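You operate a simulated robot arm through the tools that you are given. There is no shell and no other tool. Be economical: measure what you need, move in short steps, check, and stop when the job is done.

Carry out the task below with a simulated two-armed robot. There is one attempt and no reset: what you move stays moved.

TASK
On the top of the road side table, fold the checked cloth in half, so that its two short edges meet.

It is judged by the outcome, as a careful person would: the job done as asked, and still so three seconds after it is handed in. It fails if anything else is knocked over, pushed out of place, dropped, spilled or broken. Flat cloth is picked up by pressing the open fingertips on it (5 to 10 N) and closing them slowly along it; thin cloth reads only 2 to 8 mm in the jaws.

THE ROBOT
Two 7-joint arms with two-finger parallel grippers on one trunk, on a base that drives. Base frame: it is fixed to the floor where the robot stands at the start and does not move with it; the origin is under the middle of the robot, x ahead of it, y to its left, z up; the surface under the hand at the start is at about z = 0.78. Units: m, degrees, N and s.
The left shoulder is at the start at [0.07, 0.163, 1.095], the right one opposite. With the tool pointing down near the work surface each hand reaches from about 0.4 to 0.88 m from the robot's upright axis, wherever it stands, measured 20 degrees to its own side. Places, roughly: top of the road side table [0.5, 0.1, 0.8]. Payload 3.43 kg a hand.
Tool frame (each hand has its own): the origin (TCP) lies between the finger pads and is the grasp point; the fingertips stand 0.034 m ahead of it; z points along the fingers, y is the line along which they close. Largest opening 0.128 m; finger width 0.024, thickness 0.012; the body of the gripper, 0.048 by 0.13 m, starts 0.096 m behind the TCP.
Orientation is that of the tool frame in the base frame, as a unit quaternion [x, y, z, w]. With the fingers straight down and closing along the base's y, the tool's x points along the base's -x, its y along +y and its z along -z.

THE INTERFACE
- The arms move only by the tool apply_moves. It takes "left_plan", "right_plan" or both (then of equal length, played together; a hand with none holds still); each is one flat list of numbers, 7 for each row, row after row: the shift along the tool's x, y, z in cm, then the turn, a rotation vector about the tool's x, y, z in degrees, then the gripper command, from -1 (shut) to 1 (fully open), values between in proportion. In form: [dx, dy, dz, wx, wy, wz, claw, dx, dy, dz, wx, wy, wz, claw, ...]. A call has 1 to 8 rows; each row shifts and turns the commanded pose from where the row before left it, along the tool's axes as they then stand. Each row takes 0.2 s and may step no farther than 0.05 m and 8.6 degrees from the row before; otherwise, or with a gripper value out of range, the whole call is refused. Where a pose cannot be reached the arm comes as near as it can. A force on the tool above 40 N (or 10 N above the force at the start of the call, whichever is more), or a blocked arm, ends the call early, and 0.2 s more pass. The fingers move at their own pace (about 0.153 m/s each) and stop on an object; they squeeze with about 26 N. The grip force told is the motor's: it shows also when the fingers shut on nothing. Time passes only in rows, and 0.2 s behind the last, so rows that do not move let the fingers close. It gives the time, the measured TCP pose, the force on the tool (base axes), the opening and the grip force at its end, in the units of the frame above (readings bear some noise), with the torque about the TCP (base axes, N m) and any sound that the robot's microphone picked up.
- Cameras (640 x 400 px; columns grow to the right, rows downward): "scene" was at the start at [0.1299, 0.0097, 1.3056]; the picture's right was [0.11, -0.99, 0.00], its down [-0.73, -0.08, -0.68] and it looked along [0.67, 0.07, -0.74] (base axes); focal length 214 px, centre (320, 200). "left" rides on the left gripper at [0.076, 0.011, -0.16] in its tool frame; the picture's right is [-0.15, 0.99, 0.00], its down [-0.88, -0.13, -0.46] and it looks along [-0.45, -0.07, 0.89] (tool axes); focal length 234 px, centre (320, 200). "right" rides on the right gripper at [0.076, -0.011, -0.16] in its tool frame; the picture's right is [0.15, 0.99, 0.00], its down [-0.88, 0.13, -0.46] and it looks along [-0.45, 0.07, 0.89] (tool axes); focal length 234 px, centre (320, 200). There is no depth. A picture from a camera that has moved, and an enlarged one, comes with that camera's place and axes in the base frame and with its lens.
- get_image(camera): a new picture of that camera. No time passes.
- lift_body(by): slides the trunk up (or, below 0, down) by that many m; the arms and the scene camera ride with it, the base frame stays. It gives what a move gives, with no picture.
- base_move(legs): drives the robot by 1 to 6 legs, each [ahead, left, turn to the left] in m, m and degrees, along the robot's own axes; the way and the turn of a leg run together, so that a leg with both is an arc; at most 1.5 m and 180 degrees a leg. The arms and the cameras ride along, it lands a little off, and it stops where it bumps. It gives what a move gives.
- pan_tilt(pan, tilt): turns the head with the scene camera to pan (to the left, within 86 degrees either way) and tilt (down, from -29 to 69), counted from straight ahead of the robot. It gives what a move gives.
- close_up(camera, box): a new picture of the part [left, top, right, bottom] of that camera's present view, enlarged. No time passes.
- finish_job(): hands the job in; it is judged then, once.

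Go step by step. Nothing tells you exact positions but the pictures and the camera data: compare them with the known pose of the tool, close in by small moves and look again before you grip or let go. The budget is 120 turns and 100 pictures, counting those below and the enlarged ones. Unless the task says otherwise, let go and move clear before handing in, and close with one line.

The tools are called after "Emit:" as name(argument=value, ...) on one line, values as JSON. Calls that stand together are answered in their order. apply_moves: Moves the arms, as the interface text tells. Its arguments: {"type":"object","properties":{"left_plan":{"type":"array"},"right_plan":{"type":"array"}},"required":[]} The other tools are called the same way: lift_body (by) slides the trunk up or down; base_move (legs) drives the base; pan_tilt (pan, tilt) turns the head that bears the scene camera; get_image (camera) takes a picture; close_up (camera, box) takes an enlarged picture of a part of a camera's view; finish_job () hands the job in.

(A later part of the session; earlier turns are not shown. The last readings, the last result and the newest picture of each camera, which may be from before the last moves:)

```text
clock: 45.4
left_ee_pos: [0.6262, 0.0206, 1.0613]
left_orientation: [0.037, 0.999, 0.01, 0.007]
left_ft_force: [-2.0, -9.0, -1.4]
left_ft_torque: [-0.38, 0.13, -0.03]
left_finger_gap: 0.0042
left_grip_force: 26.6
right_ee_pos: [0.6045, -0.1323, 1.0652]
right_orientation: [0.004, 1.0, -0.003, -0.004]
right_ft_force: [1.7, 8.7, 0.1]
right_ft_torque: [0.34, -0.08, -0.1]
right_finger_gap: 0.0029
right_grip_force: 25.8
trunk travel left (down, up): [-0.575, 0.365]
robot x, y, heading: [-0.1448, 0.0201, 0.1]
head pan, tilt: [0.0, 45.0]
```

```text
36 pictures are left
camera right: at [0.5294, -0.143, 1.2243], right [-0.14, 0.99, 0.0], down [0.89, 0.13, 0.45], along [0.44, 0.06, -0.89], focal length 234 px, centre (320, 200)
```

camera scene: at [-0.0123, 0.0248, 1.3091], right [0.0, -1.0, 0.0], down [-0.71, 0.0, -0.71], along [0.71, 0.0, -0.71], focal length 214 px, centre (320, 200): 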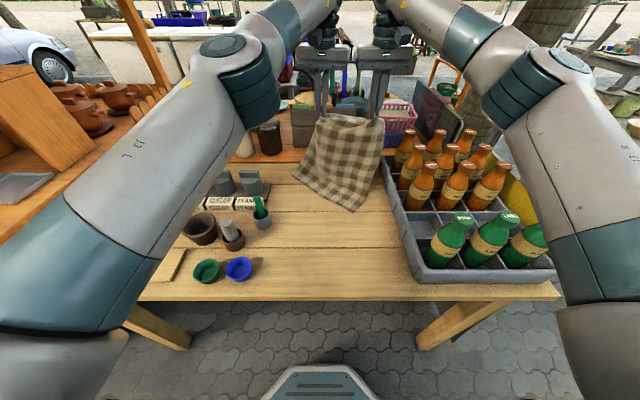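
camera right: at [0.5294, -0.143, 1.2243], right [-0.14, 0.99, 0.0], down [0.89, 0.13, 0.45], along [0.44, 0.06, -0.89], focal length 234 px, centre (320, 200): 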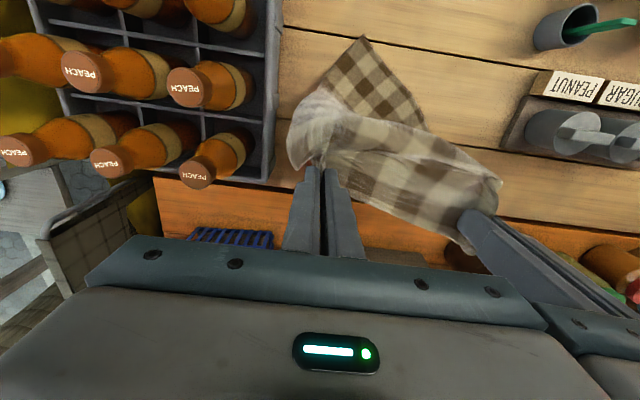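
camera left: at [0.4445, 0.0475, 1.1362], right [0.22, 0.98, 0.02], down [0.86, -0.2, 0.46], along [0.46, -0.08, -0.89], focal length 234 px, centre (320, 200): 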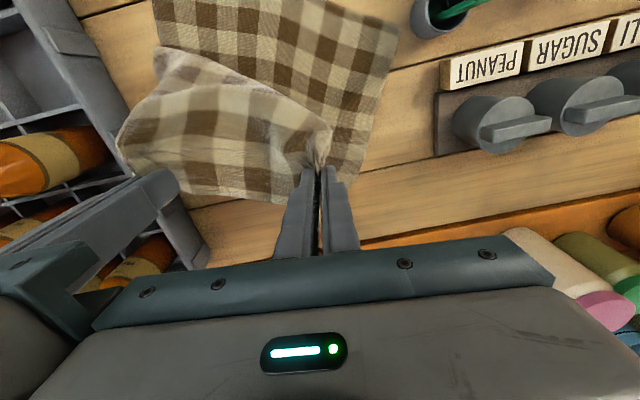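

Raising so high dragged the lower layer forward, and the cloth is now hanging mostly in the air. I'll lift it fully by raising the trunk, then re-lay it cleanly from the near side and fold as I go.

Emit:
lift_body(by=0.2)

Emit:
get_image(camera="scene")

Emit:
get_image(camera="left")

```text
clock: 47.5
left_ee_pos: [0.6256, 0.0204, 1.2617]
left_orientation: [0.038, 0.999, 0.011, 0.008]
left_ft_force: [-1.2, -7.5, 0.7]
left_ft_torque: [-0.31, 0.05, -0.03]
left_finger_gap: 0.0042
left_grip_force: 25.4
right_ee_pos: [0.6044, -0.1326, 1.2644]
right_orientation: [0.004, 1.0, -0.002, -0.005]
right_ft_force: [1.5, 7.6, 0.0]
right_ft_torque: [0.27, -0.06, -0.06]
right_finger_gap: 0.0027
right_grip_force: 25.9
trunk travel left (down, up): [-0.775, 0.165]
robot x, y, heading: [-0.1447, 0.0218, -0.0]
head pan, tilt: [0.0, 45.0]
```

```text
35 pictures are left
camera scene: at [-0.012, 0.0248, 1.509], right [0.0, -1.0, 0.0], down [-0.71, 0.0, -0.71], along [0.71, 0.0, -0.71], focal length 214 px, centre (320, 200)
```

scene: 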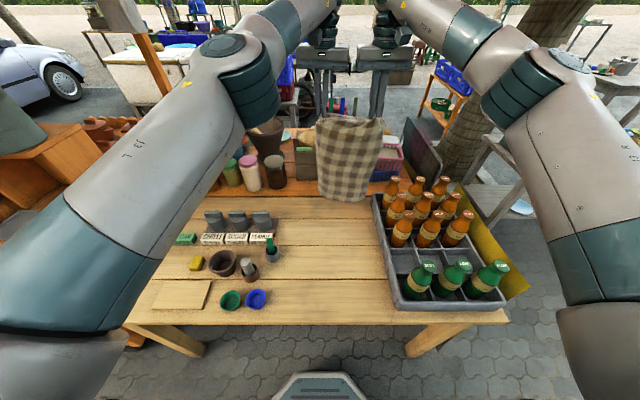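

```text
34 pictures are left
camera left: at [0.5488, 0.0348, 1.4187], right [0.22, 0.98, 0.02], down [0.86, -0.2, 0.46], along [0.46, -0.08, -0.89], focal length 234 px, centre (320, 200)
```

left: 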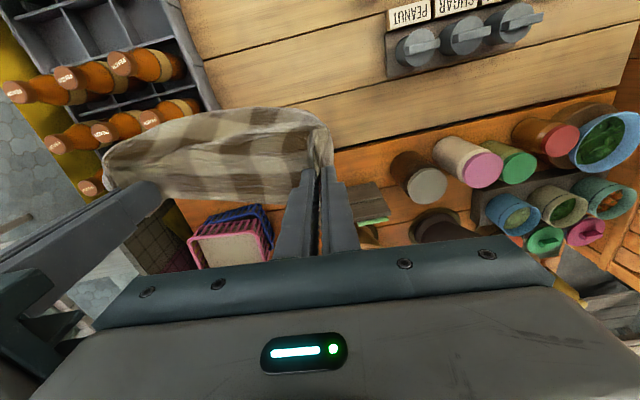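

The cloth now hangs freely and straight. I zoom in to check the grip and any flap.

Emit:
close_up(camera="scene", box=[290, 90, 418, 210])

Emit:
close_up(camera="left", box=[90, 80, 360, 250])

Emit:
close_up(camera="right", box=[260, 80, 530, 250])

```text
3.33 times, centred on (354, 150) of scene
camera zoom: at [-0.012, 0.0248, 1.509], right [0.0, -1.0, 0.0], down [-0.71, 0.0, -0.71], along [0.71, 0.0, -0.71], focal length 715 px, centre (207, 367)
```

zoom: 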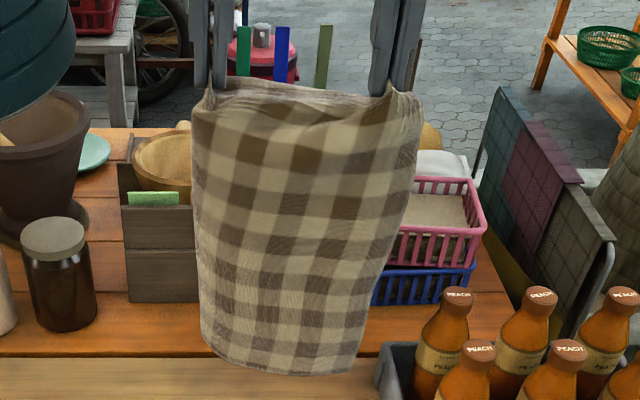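

```text
2.35 times, centred on (225, 165) of left
camera zoom: at [0.5488, 0.0348, 1.4187], right [0.22, 0.98, 0.02], down [0.86, -0.2, 0.46], along [0.46, -0.08, -0.89], focal length 551 px, centre (544, 282)
```

zoom: 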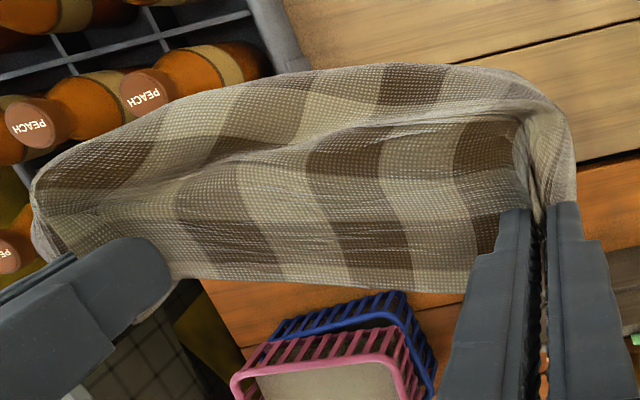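

```text
2.35 times, centred on (395, 165) of right
camera zoom: at [0.5297, -0.1429, 1.424], right [-0.14, 0.99, 0.0], down [0.89, 0.13, 0.45], along [0.44, 0.06, -0.89], focal length 551 px, centre (144, 282)
```

zoom: 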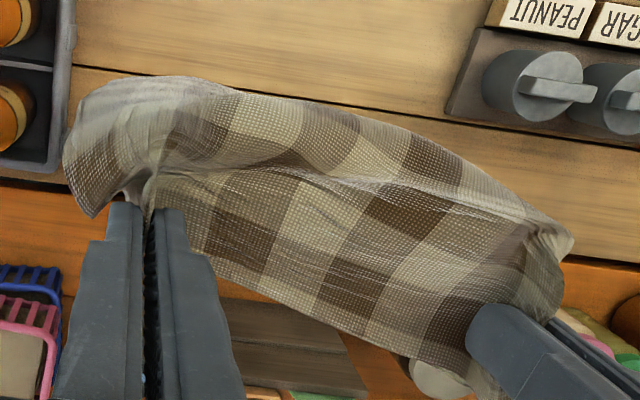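

The flap beyond the grips hangs on the far side and the main cloth on the robot side. So it's best to set the free bottom edge down at the far side, draw back to lay the lower half, then fold forward. I shift 2 cm left, away from the crate, and lower until the bottom edge touches.

Emit:
base_move(legs=[[0.02, 0.025, 0]])

Emit:
lift_body(by=-0.11)

Emit:
get_image(camera="scene")

```text
clock: 48.4
left_ee_pos: [0.6414, 0.0379, 1.2647]
left_orientation: [0.038, 0.999, 0.013, 0.009]
left_ft_force: [-1.1, -8.7, 0.8]
left_ft_torque: [-0.17, 0.03, -0.04]
left_finger_gap: 0.0041
left_grip_force: 26.5
right_ee_pos: [0.6198, -0.1136, 1.2677]
right_orientation: [0.005, 1.0, 0.0, -0.003]
right_ft_force: [0.9, 6.4, -1.0]
right_ft_torque: [0.38, -0.12, -0.05]
right_finger_gap: 0.0026
right_grip_force: 25.8
trunk travel left (down, up): [-0.775, 0.165]
robot x, y, heading: [-0.1239, 0.0464, -0.4]
head pan, tilt: [0.0, 45.0]
```

```text
clock: 49.8
left_ee_pos: [0.6451, 0.0427, 1.1525]
left_orientation: [0.039, 0.999, 0.01, 0.007]
left_ft_force: [-1.3, -6.0, 0.6]
left_ft_torque: [-0.24, 0.03, 0.0]
left_finger_gap: 0.0043
left_grip_force: 25.9
right_ee_pos: [0.6249, -0.1107, 1.1551]
right_orientation: [0.005, 1.0, -0.002, -0.004]
right_ft_force: [0.9, 5.9, 0.3]
right_ft_torque: [0.23, -0.01, -0.07]
right_finger_gap: 0.0027
right_grip_force: 26.2
trunk travel left (down, up): [-0.665, 0.275]
robot x, y, heading: [-0.1268, 0.0469, -0.3]
head pan, tilt: [0.0, 45.0]
```

```text
30 pictures are left
camera scene: at [0.0072, 0.0493, 1.3991], right [0.0, -1.0, 0.0], down [-0.71, 0.0, -0.71], along [0.71, 0.0, -0.71], focal length 214 px, centre (320, 200)
```

scene: 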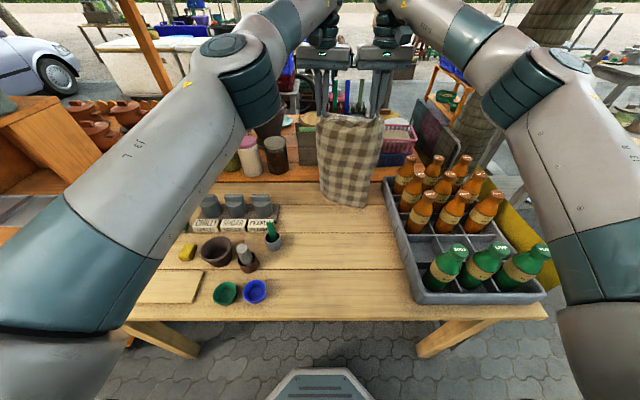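

The bottom edge is just touching the table at x≈0.6. I now draw the hands back while lowering, to lay the lower half down.

Emit:
apply_moves(left_plan=[0.5, 0, 2, 0, 0, 0, -1, 1.5, 0, 2, 0, 0, 0, -1, 2, 0, 2, 0, 0, 0, -1, 2, 0, 2, 0, 0, 0, -1, 2, 0, 2, 0, 0, 0, -1, 2, 0, 2, 0, 0, 0, -1], right_plan=[0.5, 0, 2, 0, 0, 0, -1, 1.5, 0, 2, 0, 0, 0, -1, 2, 0, 2, 0, 0, 0, -1, 2, 0, 2, 0, 0, 0, -1, 2, 0, 2, 0, 0, 0, -1, 2, 0, 2, 0, 0, 0, -1])

Emit:
get_image(camera="scene")

Emit:
get_image(camera="right")

```text
clock: 51.2
left_ee_pos: [0.5465, 0.0509, 1.03]
left_orientation: [0.039, 0.999, 0.008, 0.008]
left_ft_force: [-6.9, -31.8, 2.4]
left_ft_torque: [-1.17, 0.25, -0.09]
left_finger_gap: 0.0056
left_grip_force: 25.8
right_ee_pos: [0.5235, -0.1088, 1.0364]
right_orientation: [0.005, 1.0, -0.001, -0.003]
right_ft_force: [7.0, 32.3, -0.7]
right_ft_torque: [1.13, -0.25, -0.29]
right_finger_gap: 0.0026
right_grip_force: 25.8
trunk travel left (down, up): [-0.665, 0.275]
robot x, y, heading: [-0.1254, 0.0528, 0.0]
head pan, tilt: [0.0, 45.0]
```

```text
29 pictures are left
camera scene: at [0.0072, 0.049, 1.3991], right [0.0, -1.0, 0.0], down [-0.71, 0.0, -0.71], along [0.71, 0.0, -0.71], focal length 214 px, centre (320, 200)
```

scene: 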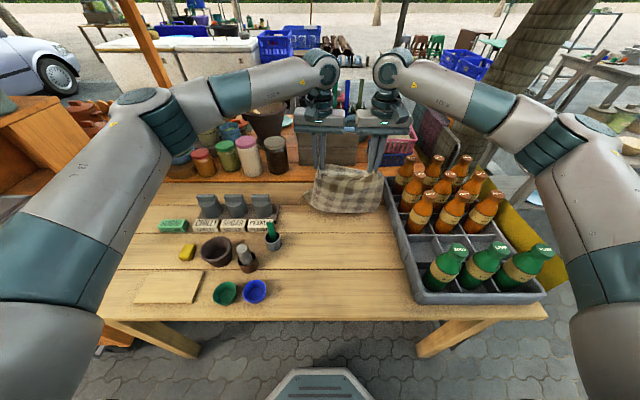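

```text
28 pictures are left
camera right: at [0.4477, -0.1193, 1.1956], right [-0.14, 0.99, 0.0], down [0.88, 0.12, 0.45], along [0.45, 0.06, -0.89], focal length 234 px, centre (320, 200)
```

right: 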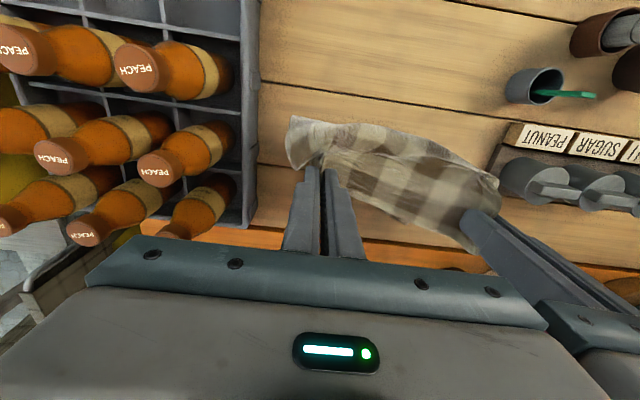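

It's laying well. The hands are pulling 32 N against each other, so I bring them together slightly and continue back and down.

Emit:
apply_moves(left_plan=[0.5, -0.5, 1, 0, 0, 0, -1, 1.8, -0.3, 2, 0, 0, 0, -1, 2, 0, 2, 0, 0, 0, -1, 2, 0, 2, 0, 0, 0, -1, 2, 0, 2, 0, 0, 0, -1], right_plan=[0.5, 0.5, 1, 0, 0, 0, -1, 1.8, 0.3, 2, 0, 0, 0, -1, 2, 0, 2, 0, 0, 0, -1, 2, 0, 2, 0, 0, 0, -1, 2, 0, 2, 0, 0, 0, -1])

Emit:
get_image(camera="scene")

Emit:
get_image(camera="left")

```text
clock: 52.4
left_ee_pos: [0.4651, 0.0509, 0.9393]
left_orientation: [0.039, 0.999, 0.011, 0.007]
left_ft_force: [-4.8, -16.3, 0.6]
left_ft_torque: [-0.59, 0.18, -0.07]
left_finger_gap: 0.0044
left_grip_force: 26.3
right_ee_pos: [0.439, -0.101, 0.9457]
right_orientation: [0.006, 1.0, -0.002, -0.003]
right_ft_force: [4.7, 16.1, -0.8]
right_ft_torque: [0.57, -0.21, -0.14]
right_finger_gap: 0.0028
right_grip_force: 26.5
trunk travel left (down, up): [-0.665, 0.275]
robot x, y, heading: [-0.1255, 0.0478, -0.0]
head pan, tilt: [0.0, 45.0]
```

```text
27 pictures are left
camera scene: at [0.0068, 0.0489, 1.3992], right [0.0, -1.0, 0.0], down [-0.71, 0.0, -0.71], along [0.71, 0.0, -0.71], focal length 214 px, centre (320, 200)
```

scene: 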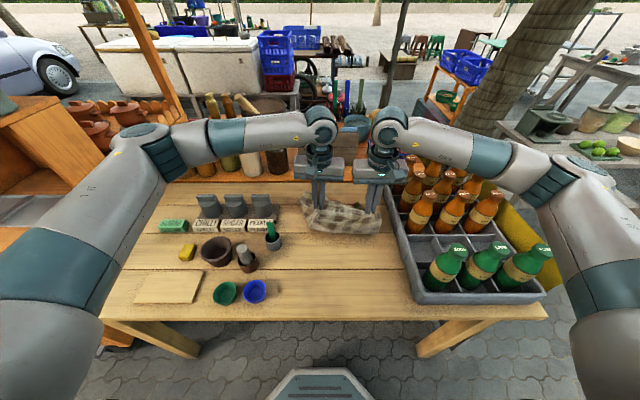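

```text
26 pictures are left
camera left: at [0.3871, 0.0666, 1.0964], right [0.22, 0.97, 0.02], down [0.86, -0.21, 0.47], along [0.46, -0.08, -0.88], focal length 234 px, centre (320, 200)
```

left: 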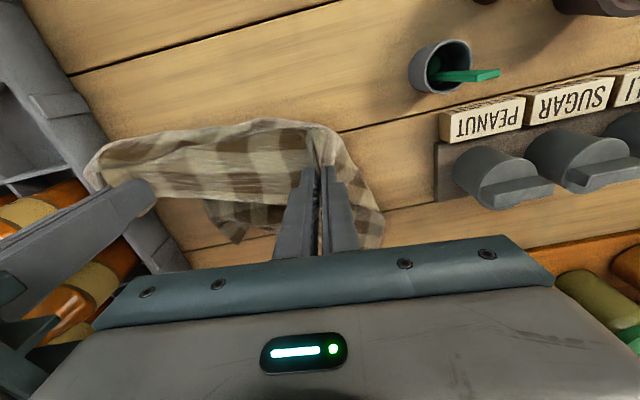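

The lower half is laid with its far edge near x≈0.63 and the crease near x≈0.43. I now fold forward, moving the held edge toward the far edge while lowering.

Emit:
apply_moves(left_plan=[-1.5, 0, 1, 0, 0, 0, -1, -2, 0, 1.2, 0, 0, 0, -1, -2, 0, 1.5, 0, 0, 0, -1, -2, 0, 1.7, 0, 0, 0, -1, -2, 0, 1.7, 0, 0, 0, -1, -1.5, 0, 1.2, 0, 0, 0, -1], right_plan=[-1.3, 0.2, 1, 0, 0, 0, -1, -1.8, 0.2, 1.3, 0, 0, 0, -1, -1.8, 0.2, 1.6, 0, 0, 0, -1, -1.8, 0, 1.8, 0, 0, 0, -1, -1.8, 0, 1.8, 0, 0, 0, -1, -1.5, 0, 1.3, 0, 0, 0, -1])

Emit:
get_image(camera="left")

Emit:
get_image(camera="right")

Emit:
close_up(camera="scene", box=[270, 130, 430, 240])

```text
clock: 53.8
left_ee_pos: [0.5768, 0.0478, 0.8562]
left_orientation: [0.038, 0.999, 0.011, 0.006]
left_ft_force: [0.0, -2.0, -0.7]
left_ft_torque: [-0.04, 0.03, -0.03]
left_finger_gap: 0.0043
left_grip_force: 26.0
right_ee_pos: [0.5379, -0.0969, 0.858]
right_orientation: [0.005, 1.0, -0.002, -0.005]
right_ft_force: [0.2, 0.6, 0.7]
right_ft_torque: [0.02, -0.03, -0.01]
right_finger_gap: 0.0028
right_grip_force: 25.9
trunk travel left (down, up): [-0.665, 0.275]
robot x, y, heading: [-0.1267, 0.0472, -0.0]
head pan, tilt: [0.0, 45.0]
```

```text
25 pictures are left
camera left: at [0.4994, 0.0613, 1.0139], right [0.22, 0.98, 0.02], down [0.86, -0.21, 0.46], along [0.46, -0.08, -0.89], focal length 234 px, centre (320, 200)
```

left: 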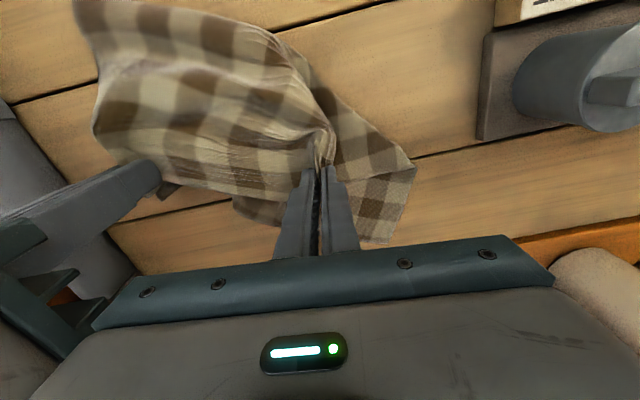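

```text
24 pictures are left
camera right: at [0.4632, -0.1082, 1.0164], right [-0.14, 0.99, 0.0], down [0.89, 0.12, 0.45], along [0.44, 0.06, -0.89], focal length 234 px, centre (320, 200)
```

right: 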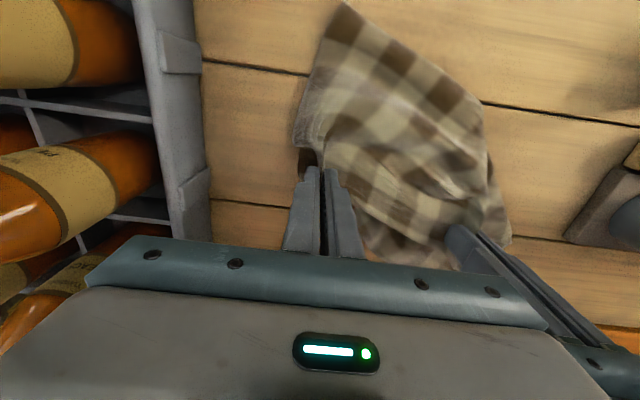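

```text
3.64 times, centred on (350, 185) of scene
camera zoom: at [0.0079, 0.0488, 1.399], right [0.0, -1.0, 0.0], down [-0.71, 0.0, -0.71], along [0.71, 0.0, -0.71], focal length 780 px, centre (211, 254)
```

zoom: 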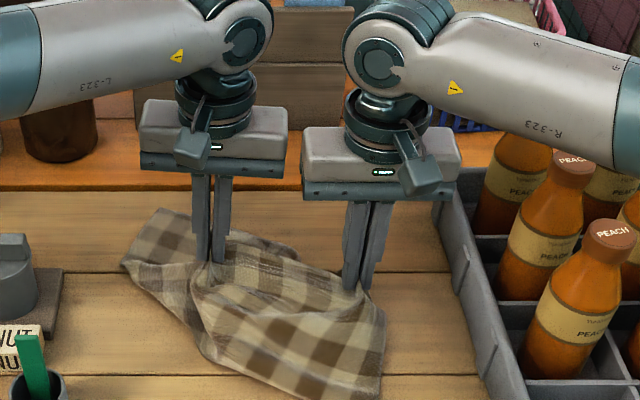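

The lower layer landed rotated and skewed, so this fold would be poor. I'll draw the cloth back toward me, low over the table, so that trailing straightens it flat before I fold forward again.

Emit:
apply_moves(left_plan=[1.5, 0, -2.5, 0, 0, 0, -1, 3, 0, -2.5, 0, 0, 0, -1, 4, 0, 0, 0, 0, 0, -1, 3, 0, 0, 0, 0, 0, -1], right_plan=[1, 0, -2.5, 0, 0, 0, -1, 2.5, 0, -2.5, 0, 0, 0, -1, 3, 0, 0, 0, 0, 0, -1, 2, 0, 0, 0, 0, 0, -1])

Emit:
base_move(legs=[[-0.15, 0, 0]])

Emit:
apply_moves(left_plan=[1, 0, 2, 0, 0, 0, -1, 1, 0, 2, 0, 0, 0, -1, 2, 0, 2, 0, 0, 0, -1, 2, 0, 2, 0, 0, 0, -1], right_plan=[1, 0, 2, 0, 0, 0, -1, 1, 0, 2, 0, 0, 0, -1, 2, 0, 2, 0, 0, 0, -1, 2, 0, 2, 0, 0, 0, -1])

Emit:
close_up(camera="scene", box=[220, 100, 460, 250])

```text
clock: 54.8
left_ee_pos: [0.4592, 0.0538, 0.9062]
left_orientation: [0.039, 0.999, 0.01, 0.007]
left_ft_force: [0.8, -0.2, 0.1]
left_ft_torque: [-0.01, -0.03, 0.0]
left_finger_gap: 0.0041
left_grip_force: 26.6
right_ee_pos: [0.4542, -0.0941, 0.909]
right_orientation: [0.005, 1.0, -0.001, -0.004]
right_ft_force: [-0.8, 0.0, -0.2]
right_ft_torque: [-0.01, -0.03, -0.03]
right_finger_gap: 0.0028
right_grip_force: 25.9
trunk travel left (down, up): [-0.665, 0.275]
robot x, y, heading: [-0.1253, 0.0483, -0.0]
head pan, tilt: [0.0, 45.0]
```

```text
clock: 56.2
left_ee_pos: [0.3125, 0.0556, 0.9058]
left_orientation: [0.038, 0.999, 0.01, 0.008]
left_ft_force: [-0.2, -0.3, 0.3]
left_ft_torque: [0.03, -0.01, 0.0]
left_finger_gap: 0.004
left_grip_force: 26.0
right_ee_pos: [0.3072, -0.0938, 0.9074]
right_orientation: [0.005, 1.0, -0.002, -0.004]
right_ft_force: [0.2, 0.2, -1.2]
right_ft_torque: [-0.03, -0.01, -0.03]
right_finger_gap: 0.0027
right_grip_force: 26.7
trunk travel left (down, up): [-0.665, 0.275]
robot x, y, heading: [-0.2739, 0.0482, -0.1]
head pan, tilt: [0.0, 45.0]
```

```text
clock: 57.2
left_ee_pos: [0.254, 0.0607, 0.8262]
left_orientation: [0.037, 0.999, 0.009, 0.008]
left_ft_force: [-0.8, -4.3, 1.9]
left_ft_torque: [-0.18, 0.05, -0.02]
left_finger_gap: 0.0042
left_grip_force: 25.9
right_ee_pos: [0.2452, -0.0932, 0.8285]
right_orientation: [0.004, 1.0, -0.002, -0.003]
right_ft_force: [0.9, 4.1, 1.1]
right_ft_torque: [0.19, -0.07, -0.04]
right_finger_gap: 0.0027
right_grip_force: 26.5
trunk travel left (down, up): [-0.665, 0.275]
robot x, y, heading: [-0.2719, 0.0484, -0.1]
head pan, tilt: [0.0, 45.0]
```

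```text
2.67 times, centred on (340, 175) of scene
camera zoom: at [-0.142, 0.0494, 1.3993], right [0.0, -1.0, 0.0], down [-0.71, 0.0, -0.71], along [0.71, 0.0, -0.71], focal length 572 px, centre (267, 267)
```

zoom: 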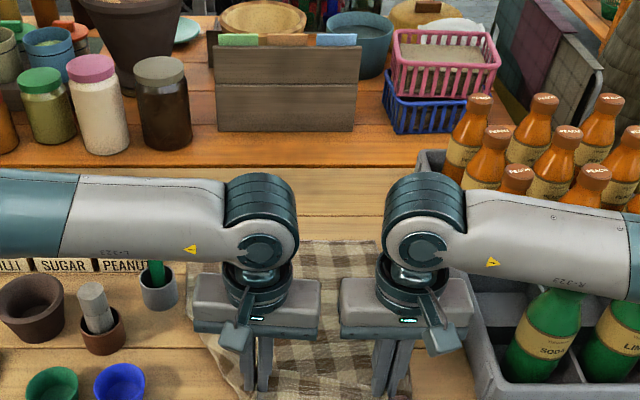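

The cloth now trails straight from the hands, with its far edge near x≈0.53. I check it from the wrist cameras.

Emit:
get_image(camera="left")

Emit:
get_image(camera="right")

```text
21 pictures are left
camera left: at [0.1758, 0.0755, 0.9831], right [0.22, 0.98, 0.02], down [0.86, -0.2, 0.47], along [0.46, -0.08, -0.88], focal length 234 px, centre (320, 200)
```

left: 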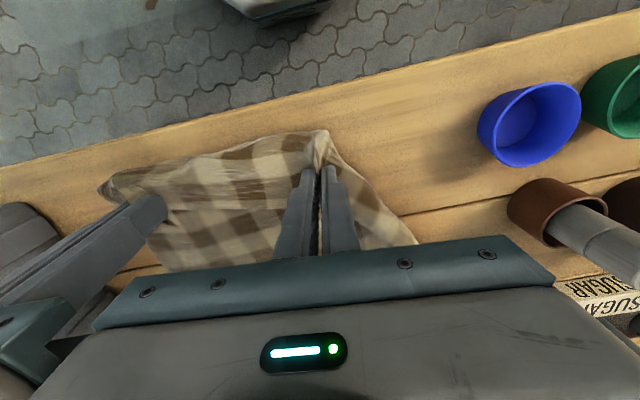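

```text
20 pictures are left
camera right: at [0.1696, -0.1037, 0.9889], right [-0.14, 0.99, 0.0], down [0.88, 0.12, 0.45], along [0.44, 0.06, -0.89], focal length 234 px, centre (320, 200)
```

right: 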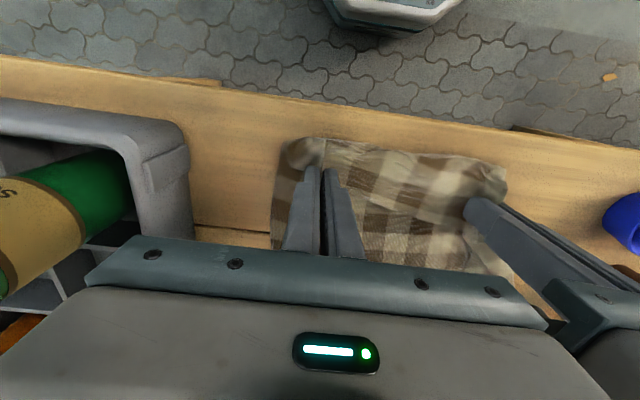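

The cloth is straight, with the far edge square to the hands. The crease should fall near x≈0.33, so I fold the held edge forward on a lower, slacker arc and check midway.

Emit:
apply_moves(left_plan=[-1, 0, -3.5, 0, 0, 0, -1, -2, 0, -3.5, 0, 0, 0, -1, -3, 0, -2, 0, 0, 0, -1, -3.5, 0, -0.5, 0, 0, 0, -1, -3.5, 0, 0.5, 0, 0, 0, -1, -3.5, 0, 1.5, 0, 0, 0, -1], right_plan=[-1, 0, -3.5, 0, 0, 0, -1, -2, 0, -3.5, 0, 0, 0, -1, -3, 0, -2, 0, 0, 0, -1, -3.5, 0, -0.5, 0, 0, 0, -1, -3.5, 0, 0.5, 0, 0, 0, -1, -3.5, 0, 1.5, 0, 0, 0, -1])

Emit:
close_up(camera="scene", box=[260, 150, 420, 260])

Emit:
get_image(camera="left")

```text
clock: 58.6
left_ee_pos: [0.4198, 0.0474, 0.901]
left_orientation: [0.038, 0.999, 0.01, 0.006]
left_ft_force: [-0.1, -0.6, -0.4]
left_ft_torque: [0.02, 0.04, 0.01]
left_finger_gap: 0.0041
left_grip_force: 25.7
right_ee_pos: [0.4142, -0.0945, 0.9011]
right_orientation: [0.005, 1.0, -0.003, -0.005]
right_ft_force: [0.2, -0.2, 0.1]
right_ft_torque: [-0.01, 0.02, 0.04]
right_finger_gap: 0.0027
right_grip_force: 26.2
trunk travel left (down, up): [-0.665, 0.275]
robot x, y, heading: [-0.2736, 0.0474, 0.1]
head pan, tilt: [0.0, 45.0]
```

```text
3.64 times, centred on (340, 205) of scene
camera zoom: at [-0.1393, 0.0491, 1.3988], right [0.0, -1.0, 0.0], down [-0.71, 0.0, -0.71], along [0.71, 0.0, -0.71], focal length 780 px, centre (247, 182)
```

zoom: 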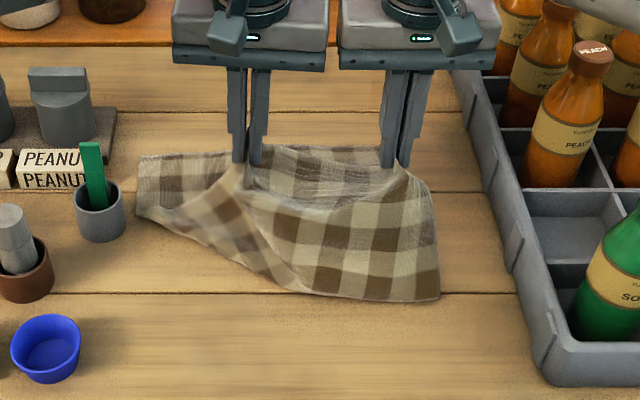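

```text
18 pictures are left
camera left: at [0.3416, 0.0623, 1.0584], right [0.22, 0.98, 0.02], down [0.86, -0.21, 0.46], along [0.46, -0.08, -0.89], focal length 234 px, centre (320, 200)
```

left: 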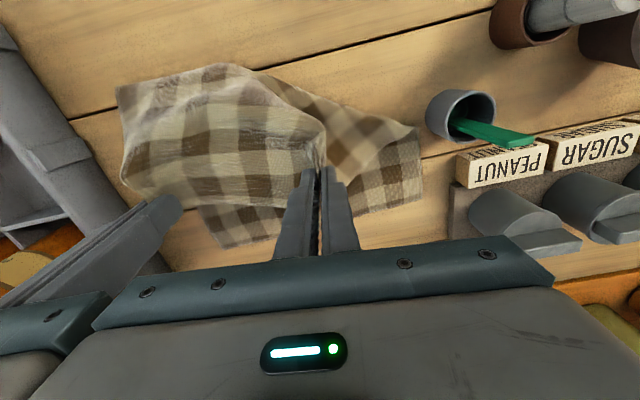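

This is much better: the lower layer is straight, with its far edge at x≈0.525 from y=-0.12 to 0.17. Only the left side creases diagonally because of the gathered grip. I lay the held edge down onto the far edge.

Emit:
apply_moves(left_plan=[-2, 0.2, 1.5, 0, 0, 0, -1, -2, 0.2, 2, 0, 0, 0, -1, -1.5, 0.1, 2, 0, 0, 0, -1, -1.2, 0, 1.3, 0, 0, 0, -1], right_plan=[-2, 0, 1.5, 0, 0, 0, -1, -2, 0, 2, 0, 0, 0, -1, -1.5, 0, 2, 0, 0, 0, -1, -1.2, 0, 1.3, 0, 0, 0, -1])

Emit:
close_up(camera="scene", box=[260, 150, 420, 260])

Emit:
get_image(camera="left")

```text
clock: 59.6
left_ee_pos: [0.4849, 0.0492, 0.8341]
left_orientation: [0.038, 0.999, 0.01, 0.007]
left_ft_force: [0.4, 0.7, 1.0]
left_ft_torque: [0.0, 0.04, 0.0]
left_finger_gap: 0.004
left_grip_force: 26.0
right_ee_pos: [0.479, -0.0946, 0.833]
right_orientation: [0.004, 1.0, -0.001, -0.005]
right_ft_force: [-0.5, -0.8, -0.2]
right_ft_torque: [-0.01, -0.01, 0.01]
right_finger_gap: 0.0029
right_grip_force: 26.3
trunk travel left (down, up): [-0.665, 0.275]
robot x, y, heading: [-0.2741, 0.0524, -0.1]
head pan, tilt: [0.0, 45.0]
```

```text
3.64 times, centred on (340, 205) of scene
camera zoom: at [-0.1406, 0.0492, 1.399], right [0.0, -1.0, 0.0], down [-0.71, 0.0, -0.71], along [0.71, 0.0, -0.71], focal length 780 px, centre (247, 182)
```

zoom: 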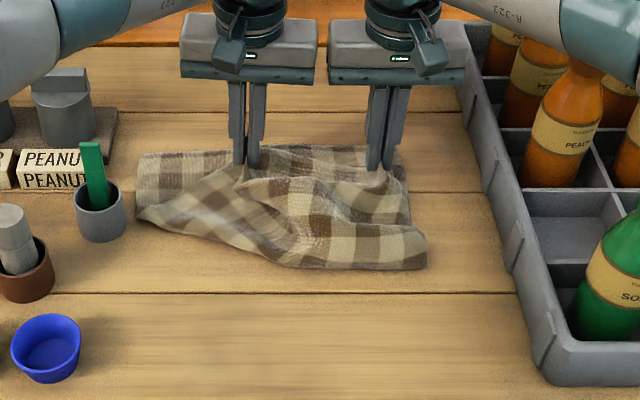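

```text
16 pictures are left
camera left: at [0.408, 0.0637, 0.9921], right [0.22, 0.98, 0.02], down [0.86, -0.2, 0.46], along [0.46, -0.08, -0.89], focal length 234 px, centre (320, 200)
```

left: 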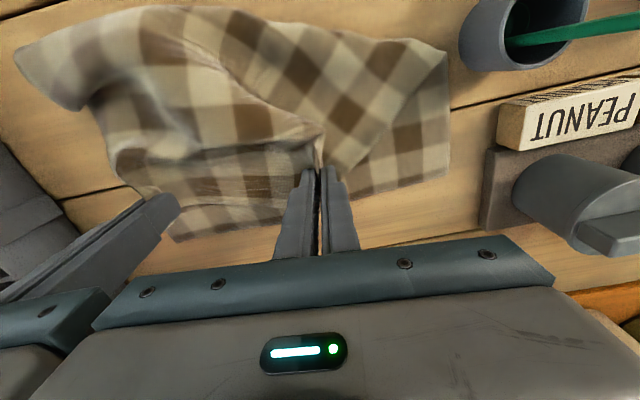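

The fold is laid, but the upper layer's left corner is gathered inward by the left grip. I keep the right hand holding, release the left and lift it to see the corner.

Emit:
apply_moves(left_plan=[0, 0, 0.5, 0, 0, 0, -1, 0, 0, 0, 0, 0, 0, -0.7, 0, 0, 0, 0, 0, 0, -0.3, 0, 0, -1, 0, 0, 0, -0.2, 0, 0, -3, 0, 0, 0, -0.1, 0, 1, -3, 0, 0, 0, -0.1, 0, 3, -3, 0, 0, 0, -0.1, 0, 3, -1, 0, 0, 0, -0.1])

Emit:
get_image(camera="left")

```text
clock: 61.4
left_ee_pos: [0.4896, 0.1166, 0.9422]
left_orientation: [0.037, 0.999, 0.01, 0.008]
left_ft_force: [0.4, 0.6, -0.8]
left_ft_torque: [-0.02, 0.01, -0.01]
left_finger_gap: 0.0577
left_grip_force: 0.0
right_ee_pos: [0.478, -0.0959, 0.8344]
right_orientation: [0.004, 1.0, -0.003, -0.004]
right_ft_force: [-0.2, 0.2, 0.0]
right_ft_torque: [-0.02, -0.04, -0.02]
right_finger_gap: 0.0028
right_grip_force: 26.2
trunk travel left (down, up): [-0.665, 0.275]
robot x, y, heading: [-0.2744, 0.0499, -0.2]
head pan, tilt: [0.0, 45.0]
```

```text
15 pictures are left
camera left: at [0.412, 0.1322, 1.0992], right [0.22, 0.98, 0.02], down [0.86, -0.2, 0.46], along [0.46, -0.08, -0.89], focal length 234 px, centre (320, 200)
```

left: 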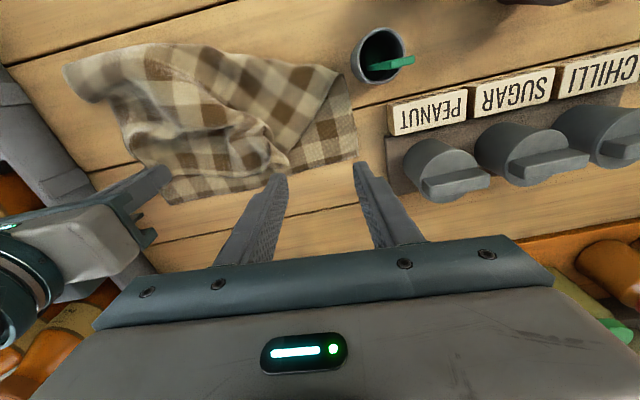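

Emit:
close_up(camera="left", box=[50, 30, 370, 220])

```text
2.00 times, centred on (210, 125) of left
camera zoom: at [0.412, 0.1322, 1.0992], right [0.22, 0.98, 0.02], down [0.86, -0.2, 0.46], along [0.46, -0.08, -0.89], focal length 468 px, centre (540, 350)
```

zoom: 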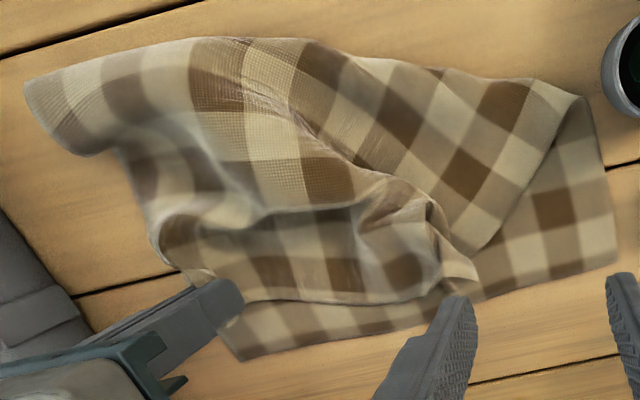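

Now it's clear: the upper layer's left corner sits near (0.50, 0.07) and should lie on the lower corner at (0.52, 0.17). I regrip its pucker with the left hand near (0.488, 0.066).

Emit:
apply_moves(left_plan=[0, -2.5, 2, 0, 0, 0, -0.2, 0, -2.5, 3, 0, 0, 0, -0.2, 0, 0, 4, 0, 0, 0, -0.2, 0, 0, 2.3, 0, 0, 0, -0.2, 0, 0, 0.7, 0, 0, 0, -0.2])

Emit:
close_up(camera="left", box=[200, 60, 460, 230])

```text
clock: 62.6
left_ee_pos: [0.4864, 0.0682, 0.8225]
left_orientation: [0.037, 0.999, 0.01, 0.008]
left_ft_force: [-0.2, -0.5, 2.7]
left_ft_torque: [-0.05, 0.01, -0.02]
left_finger_gap: 0.0513
left_grip_force: 0.1
right_ee_pos: [0.4777, -0.0953, 0.8343]
right_orientation: [0.004, 1.0, -0.003, -0.004]
right_ft_force: [0.1, -0.4, 0.1]
right_ft_torque: [0.0, 0.04, 0.01]
right_finger_gap: 0.0028
right_grip_force: 26.4
trunk travel left (down, up): [-0.665, 0.275]
robot x, y, heading: [-0.276, 0.0474, -0.1]
head pan, tilt: [0.0, 45.0]
```

```text
2.35 times, centred on (330, 145) of left
camera zoom: at [0.4089, 0.083, 0.9785], right [0.22, 0.98, 0.02], down [0.86, -0.2, 0.47], along [0.46, -0.08, -0.88], focal length 551 px, centre (296, 329)
```

zoom: 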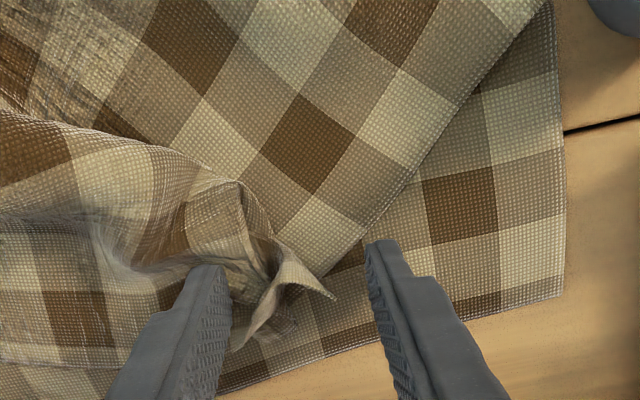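

The corner stands right between the fingers. I raise slightly and close on it.

Emit:
apply_moves(left_plan=[0, -0.3, -0.3, 0, 0, 0, -0.3, 0, -0.3, 0, 0, 0, 0, -0.45, 0, 0, 0, 0, 0, 0, -0.6, 0, 0, 0, 0, 0, 0, -0.75, 0, 0, 0, 0, 0, 0, -0.9, 0, 0, 0, 0, 0, 0, -1, 0, 0, 0, 0, 0, 0, -1])

```text
clock: 64.2
left_ee_pos: [0.4863, 0.0627, 0.8232]
left_orientation: [0.038, 0.999, 0.01, 0.007]
left_ft_force: [-0.2, -3.2, 1.1]
left_ft_torque: [-0.14, 0.0, -0.07]
left_finger_gap: 0.0026
left_grip_force: 25.7
right_ee_pos: [0.4783, -0.0963, 0.8339]
right_orientation: [0.004, 1.0, -0.002, -0.004]
right_ft_force: [0.4, 3.1, 0.2]
right_ft_torque: [0.18, -0.01, 0.05]
right_finger_gap: 0.003
right_grip_force: 25.7
trunk travel left (down, up): [-0.665, 0.275]
robot x, y, heading: [-0.2748, 0.0496, 0.1]
head pan, tilt: [0.0, 45.0]
```

The corner is held (2.6 mm). I lift it 3 cm and draw it left and slightly forward, watching the tension.

Emit:
apply_moves(left_plan=[0, 0, -1.5, 0, 0, 0, -1, 0, 0, -1.5, 0, 0, 0, -1, -0.4, 1.2, 0, 0, 0, 0, -1, -0.4, 1.2, 0, 0, 0, 0, -1, -0.4, 1.2, 0, 0, 0, 0, -1])

Emit:
close_up(camera="scene", box=[260, 150, 420, 260])

```text
clock: 65.4
left_ee_pos: [0.5001, 0.0932, 0.8548]
left_orientation: [0.04, 0.999, 0.007, 0.007]
left_ft_force: [-4.7, -25.0, -3.5]
left_ft_torque: [-1.0, 0.19, -0.33]
left_finger_gap: 0.0029
left_grip_force: 26.0
right_ee_pos: [0.4783, -0.0926, 0.836]
right_orientation: [0.002, 1.0, 0.002, -0.003]
right_ft_force: [4.4, 25.2, 2.5]
right_ft_torque: [0.99, -0.19, 0.1]
right_finger_gap: 0.0034
right_grip_force: 25.9
trunk travel left (down, up): [-0.665, 0.275]
robot x, y, heading: [-0.2733, 0.05, 0.1]
head pan, tilt: [0.0, 45.0]
```

```text
3.64 times, centred on (340, 205) of scene
camera zoom: at [-0.1414, 0.0497, 1.3991], right [0.0, -1.0, 0.0], down [-0.71, 0.0, -0.71], along [0.71, 0.0, -0.71], focal length 780 px, centre (247, 182)
```

zoom: 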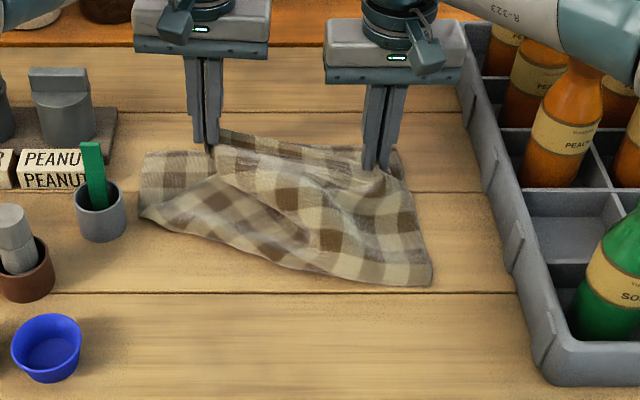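

The edge is taut because the right grip still gathers material. I release the right hand and lift it clear, then bring the left corner over its target and lower it.

Emit:
apply_moves(right_plan=[0, 0, 0, 0, 0, 0, -0.6, 0, 0, 0, 0, 0, 0, -0.2, 0, 0, -1.5, 0, 0, 0, -0.2, 0, 0, -3, 0, 0, 0, -0.2, 0, 0, -3, 0, 0, 0, -0.2, 0, 0, -3, 0, 0, 0, -0.2], left_plan=[0, 0, 0, 0, 0, 0, -1, 0, 0, 0, 0, 0, 0, -1, 0, 0, 0, 0, 0, 0, -1, -0.3, 1.5, 0, 0, 0, 0, -1, -0.3, 1.5, 0, 0, 0, 0, -1, -0.3, 1.5, 0, 0, 0, 0, -1])

Emit:
close_up(camera="right", box=[240, 20, 600, 245])

```text
clock: 66.8
left_ee_pos: [0.5128, 0.1427, 0.8566]
left_orientation: [0.037, 0.999, 0.01, 0.008]
left_ft_force: [-0.1, -0.2, 0.3]
left_ft_torque: [-0.03, 0.05, -0.04]
left_finger_gap: 0.0025
left_grip_force: 26.3
right_ee_pos: [0.4769, -0.0956, 0.9399]
right_orientation: [0.004, 1.0, -0.002, -0.005]
right_ft_force: [-0.3, 0.4, 0.2]
right_ft_torque: [0.0, 0.01, -0.02]
right_finger_gap: 0.0512
right_grip_force: 0.1
trunk travel left (down, up): [-0.665, 0.275]
robot x, y, heading: [-0.271, 0.0464, -0.1]
head pan, tilt: [0.0, 45.0]
```

```text
1.78 times, centred on (420, 132) of right
camera zoom: at [0.4022, -0.1056, 1.0991], right [-0.14, 0.99, 0.0], down [0.89, 0.13, 0.45], along [0.44, 0.06, -0.89], focal length 416 px, centre (142, 320)
```

zoom: 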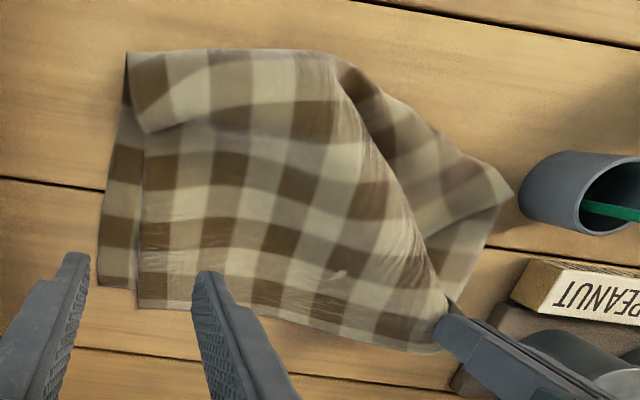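

The right corner opened out nicely, lying within about 4 cm of the lower corner. I now carry the left corner to its target at about (0.52, 0.165) and lay it down without releasing.

Emit:
apply_moves(left_plan=[-0.2, 1.0, 0.5, 0, 0, 0, -1, 0, 1.0, 1, 0, 0, 0, -1, 0, 0.3, 1, 0, 0, 0, -1, 0, 0, 0.4, 0, 0, 0, -1], right_plan=[2, 0, -3, 0, 0, 0, -0.2, 2, -1, -3, 0, 0, 0, -0.2, 2, -1, -3, 0, 0, 0, -0.2, 2, 0, 0, 0, 0, 0, -0.2])

Emit:
get_image(camera="right")

```text
clock: 67.8
left_ee_pos: [0.5168, 0.1653, 0.8278]
left_orientation: [0.038, 0.999, 0.01, 0.007]
left_ft_force: [0.7, -0.4, 0.5]
left_ft_torque: [0.01, -0.01, 0.01]
left_finger_gap: 0.0027
left_grip_force: 26.0
right_ee_pos: [0.398, -0.1132, 1.0307]
right_orientation: [0.004, 1.0, -0.003, -0.005]
right_ft_force: [-0.6, -0.6, 0.1]
right_ft_torque: [0.0, -0.02, 0.01]
right_finger_gap: 0.0511
right_grip_force: 0.1
trunk travel left (down, up): [-0.665, 0.275]
robot x, y, heading: [-0.2747, 0.0492, 0.1]
head pan, tilt: [0.0, 45.0]
```

```text
10 pictures are left
camera right: at [0.3233, -0.1244, 1.1905], right [-0.14, 0.99, 0.0], down [0.89, 0.12, 0.45], along [0.44, 0.06, -0.89], focal length 234 px, centre (320, 200)
```

right: 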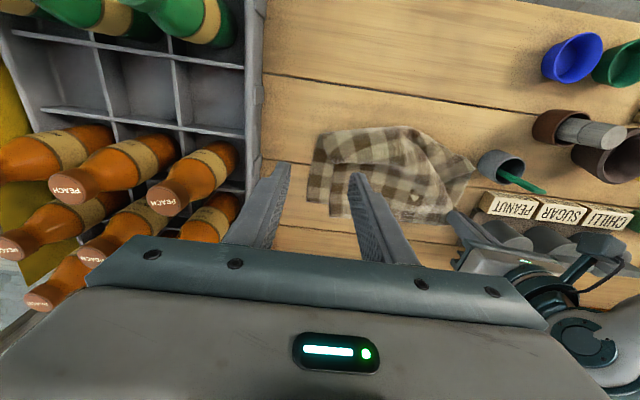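

Emit:
close_up(camera="scene", box=[265, 160, 405, 255])

```text
4.21 times, centred on (335, 208) of scene
camera zoom: at [-0.1418, 0.0492, 1.3991], right [0.0, -1.0, 0.0], down [-0.71, 0.0, -0.71], along [0.71, 0.0, -0.71], focal length 903 px, centre (257, 168)
```

zoom: 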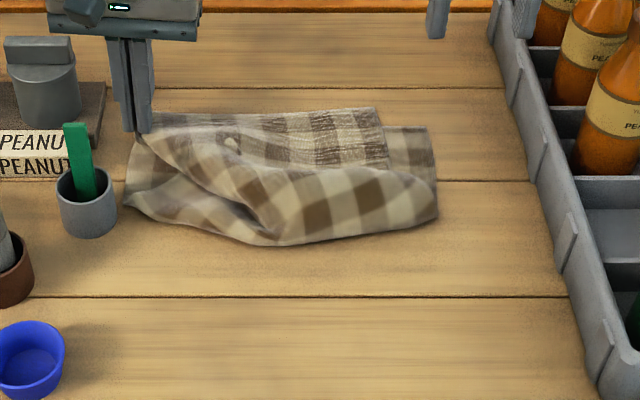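

The crease has drifted: the lower half is only about 13 cm and the upper is pleated, so it isn't a true half fold yet. The upper right corner overhangs the lower edge, so I can pinch it alone. I'll take it with the right hand, then unfold and refold holding both true corners.

Emit:
apply_moves(right_plan=[-4, 2, 2, 0, 0, 0, -0.35, -4, 2, 3, 0, 0, 0, -0.35, -4, 2, 3, 0, 0, 0, -0.35, -3, 1, 4, 0, 0, 0, -0.35, 0, 0, 4, 0, 0, 0, -0.35, 0, 0, 3.5, 0, 0, 0, -0.35])

Emit:
close_up(camera="right", box=[200, 60, 460, 230])

```text
refused: row 2 steps farther than a row can; nothing moved
```

```text
2.35 times, centred on (330, 145) of right
camera zoom: at [0.3233, -0.1244, 1.1905], right [-0.14, 0.99, 0.0], down [0.89, 0.12, 0.45], along [0.44, 0.06, -0.89], focal length 551 px, centre (296, 329)
```

zoom: 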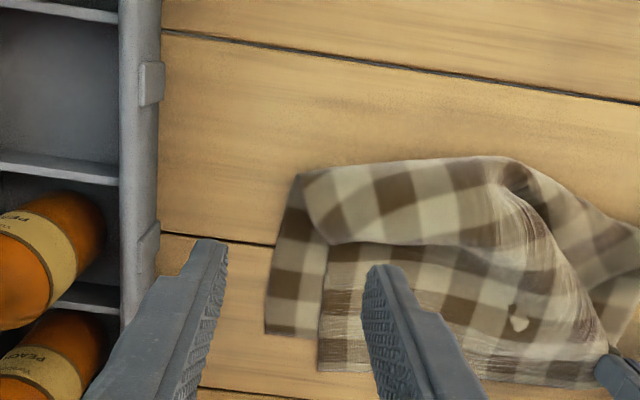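

The step was too long, but the picture confirms the upper right corner at (0.562, -0.072). I repeat the approach with shorter steps.

Emit:
apply_moves(right_plan=[-3.5, 1.5, 1.5, 0, 0, 0, -0.35, -3.5, 1.5, 2, 0, 0, 0, -0.35, -3.5, 1.5, 2, 0, 0, 0, -0.35, -3, 1.5, 2.5, 0, 0, 0, -0.35, -1.5, 1, 3.5, 0, 0, 0, -0.35, 0, 0, 4, 0, 0, 0, -0.35, 0, 0, 3.5, 0, 0, 0, -0.35, 0, 0, 1, 0, 0, 0, -0.35])

Emit:
close_up(camera="right", box=[200, 60, 460, 230])

```text
clock: 69.6
left_ee_pos: [0.5157, 0.1644, 0.8272]
left_orientation: [0.037, 0.999, 0.01, 0.007]
left_ft_force: [0.2, 0.1, -0.2]
left_ft_torque: [0.01, 0.01, -0.04]
left_finger_gap: 0.0025
left_grip_force: 26.6
right_ee_pos: [0.5393, -0.0462, 0.8281]
right_orientation: [0.004, 1.0, -0.002, -0.004]
right_ft_force: [-0.4, -0.7, -0.4]
right_ft_torque: [0.01, -0.02, 0.0]
right_finger_gap: 0.0416
right_grip_force: 0.0
right hand out of reach, approached as far as the arm can: row 6, 7
trunk travel left (down, up): [-0.665, 0.275]
robot x, y, heading: [-0.2732, 0.0497, -0.1]
head pan, tilt: [0.0, 45.0]
```

```text
2.35 times, centred on (330, 145) of right
camera zoom: at [0.4633, -0.0589, 0.9879], right [-0.14, 0.99, 0.0], down [0.89, 0.13, 0.45], along [0.44, 0.06, -0.89], focal length 551 px, centre (296, 329)
```

zoom: 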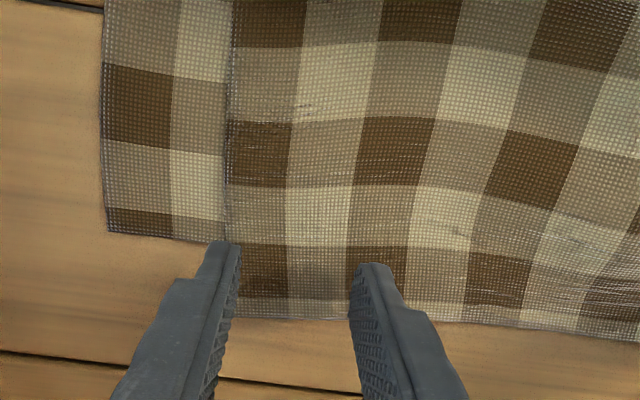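

The fingers straddle the upper corner, just beyond the lower edge. I nudge them 0.7 cm outward and inward, press lightly and close slowly.

Emit:
apply_moves(right_plan=[-0.7, 0.7, 0, 0, 0, 0, -0.35, 0, 0, 0.9, 0, 0, 0, -0.35, 0, 0, 0.4, 0, 0, 0, -0.35, 0, 0, 0, 0, 0, 0, -0.35])

```text
clock: 70.6
left_ee_pos: [0.5164, 0.1652, 0.8275]
left_orientation: [0.037, 0.999, 0.01, 0.007]
left_ft_force: [0.1, -0.5, 1.3]
left_ft_torque: [-0.02, -0.01, 0.0]
left_finger_gap: 0.0024
left_grip_force: 26.0
right_ee_pos: [0.5373, -0.0495, 0.8172]
right_orientation: [0.005, 1.0, -0.002, -0.003]
right_ft_force: [1.5, -1.2, 7.9]
right_ft_torque: [0.05, -0.03, -0.02]
right_finger_gap: 0.0416
right_grip_force: 0.1
right hand out of reach, approached as far as the arm can: row 1
trunk travel left (down, up): [-0.665, 0.275]
robot x, y, heading: [-0.2765, 0.0497, 0.2]
head pan, tilt: [0.0, 45.0]
```

The right arm is at its reach limit there. I lift it 1.5 cm, drive the base 4 cm ahead while the left hand compensates, and then set the right hand again.

Emit:
apply_moves(right_plan=[1.5, 0.9, -1.5, 0, 0, 0, -0.35, 1.5, 0, 0, 0, 0, 0, -0.35], left_plan=[1.5, 0, -1, 0, 0, 0, -1, 2, 0, 0, 0, 0, 0, -1])

Emit:
base_move(legs=[[0.04, 0, 0]])

Emit:
close_up(camera="right", box=[200, 60, 460, 230])

```text
clock: 71.2
left_ee_pos: [0.4821, 0.1677, 0.8369]
left_orientation: [0.037, 0.999, 0.011, 0.007]
left_ft_force: [-0.3, 0.2, 0.1]
left_ft_torque: [0.01, -0.01, -0.02]
left_finger_gap: 0.0023
left_grip_force: 26.2
right_ee_pos: [0.5073, -0.0385, 0.8302]
right_orientation: [0.004, 1.0, -0.003, -0.003]
right_ft_force: [0.3, 0.7, 0.3]
right_ft_torque: [0.02, 0.03, 0.02]
right_finger_gap: 0.0413
right_grip_force: 0.0
trunk travel left (down, up): [-0.665, 0.275]
robot x, y, heading: [-0.2741, 0.0476, -0.1]
head pan, tilt: [0.0, 45.0]
```

```text
clock: 72.1
left_ee_pos: [0.5202, 0.168, 0.8379]
left_orientation: [0.038, 0.999, 0.01, 0.008]
left_ft_force: [-0.1, -0.9, 0.1]
left_ft_torque: [-0.04, -0.01, -0.02]
left_finger_gap: 0.0023
left_grip_force: 26.1
right_ee_pos: [0.5468, -0.0388, 0.8312]
right_orientation: [0.003, 1.0, -0.002, -0.004]
right_ft_force: [0.4, -0.1, -0.4]
right_ft_torque: [-0.02, -0.03, 0.01]
right_finger_gap: 0.0417
right_grip_force: 0.0
trunk travel left (down, up): [-0.665, 0.275]
robot x, y, heading: [-0.236, 0.0476, 0.0]
head pan, tilt: [0.0, 45.0]
```

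```text
2.35 times, centred on (330, 145) of right
camera zoom: at [0.4721, -0.0489, 0.9911], right [-0.14, 0.99, 0.0], down [0.88, 0.13, 0.45], along [0.45, 0.06, -0.89], focal length 551 px, centre (296, 329)
```

zoom: 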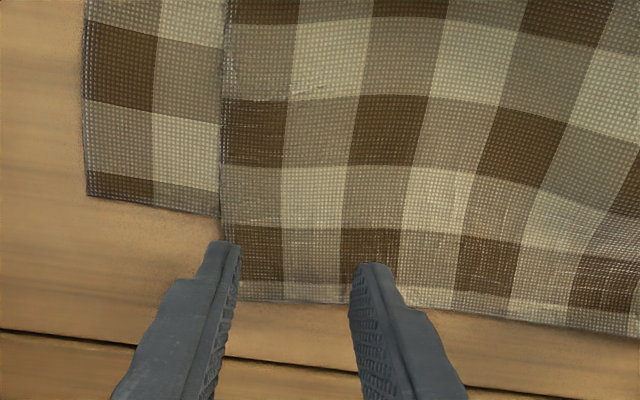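

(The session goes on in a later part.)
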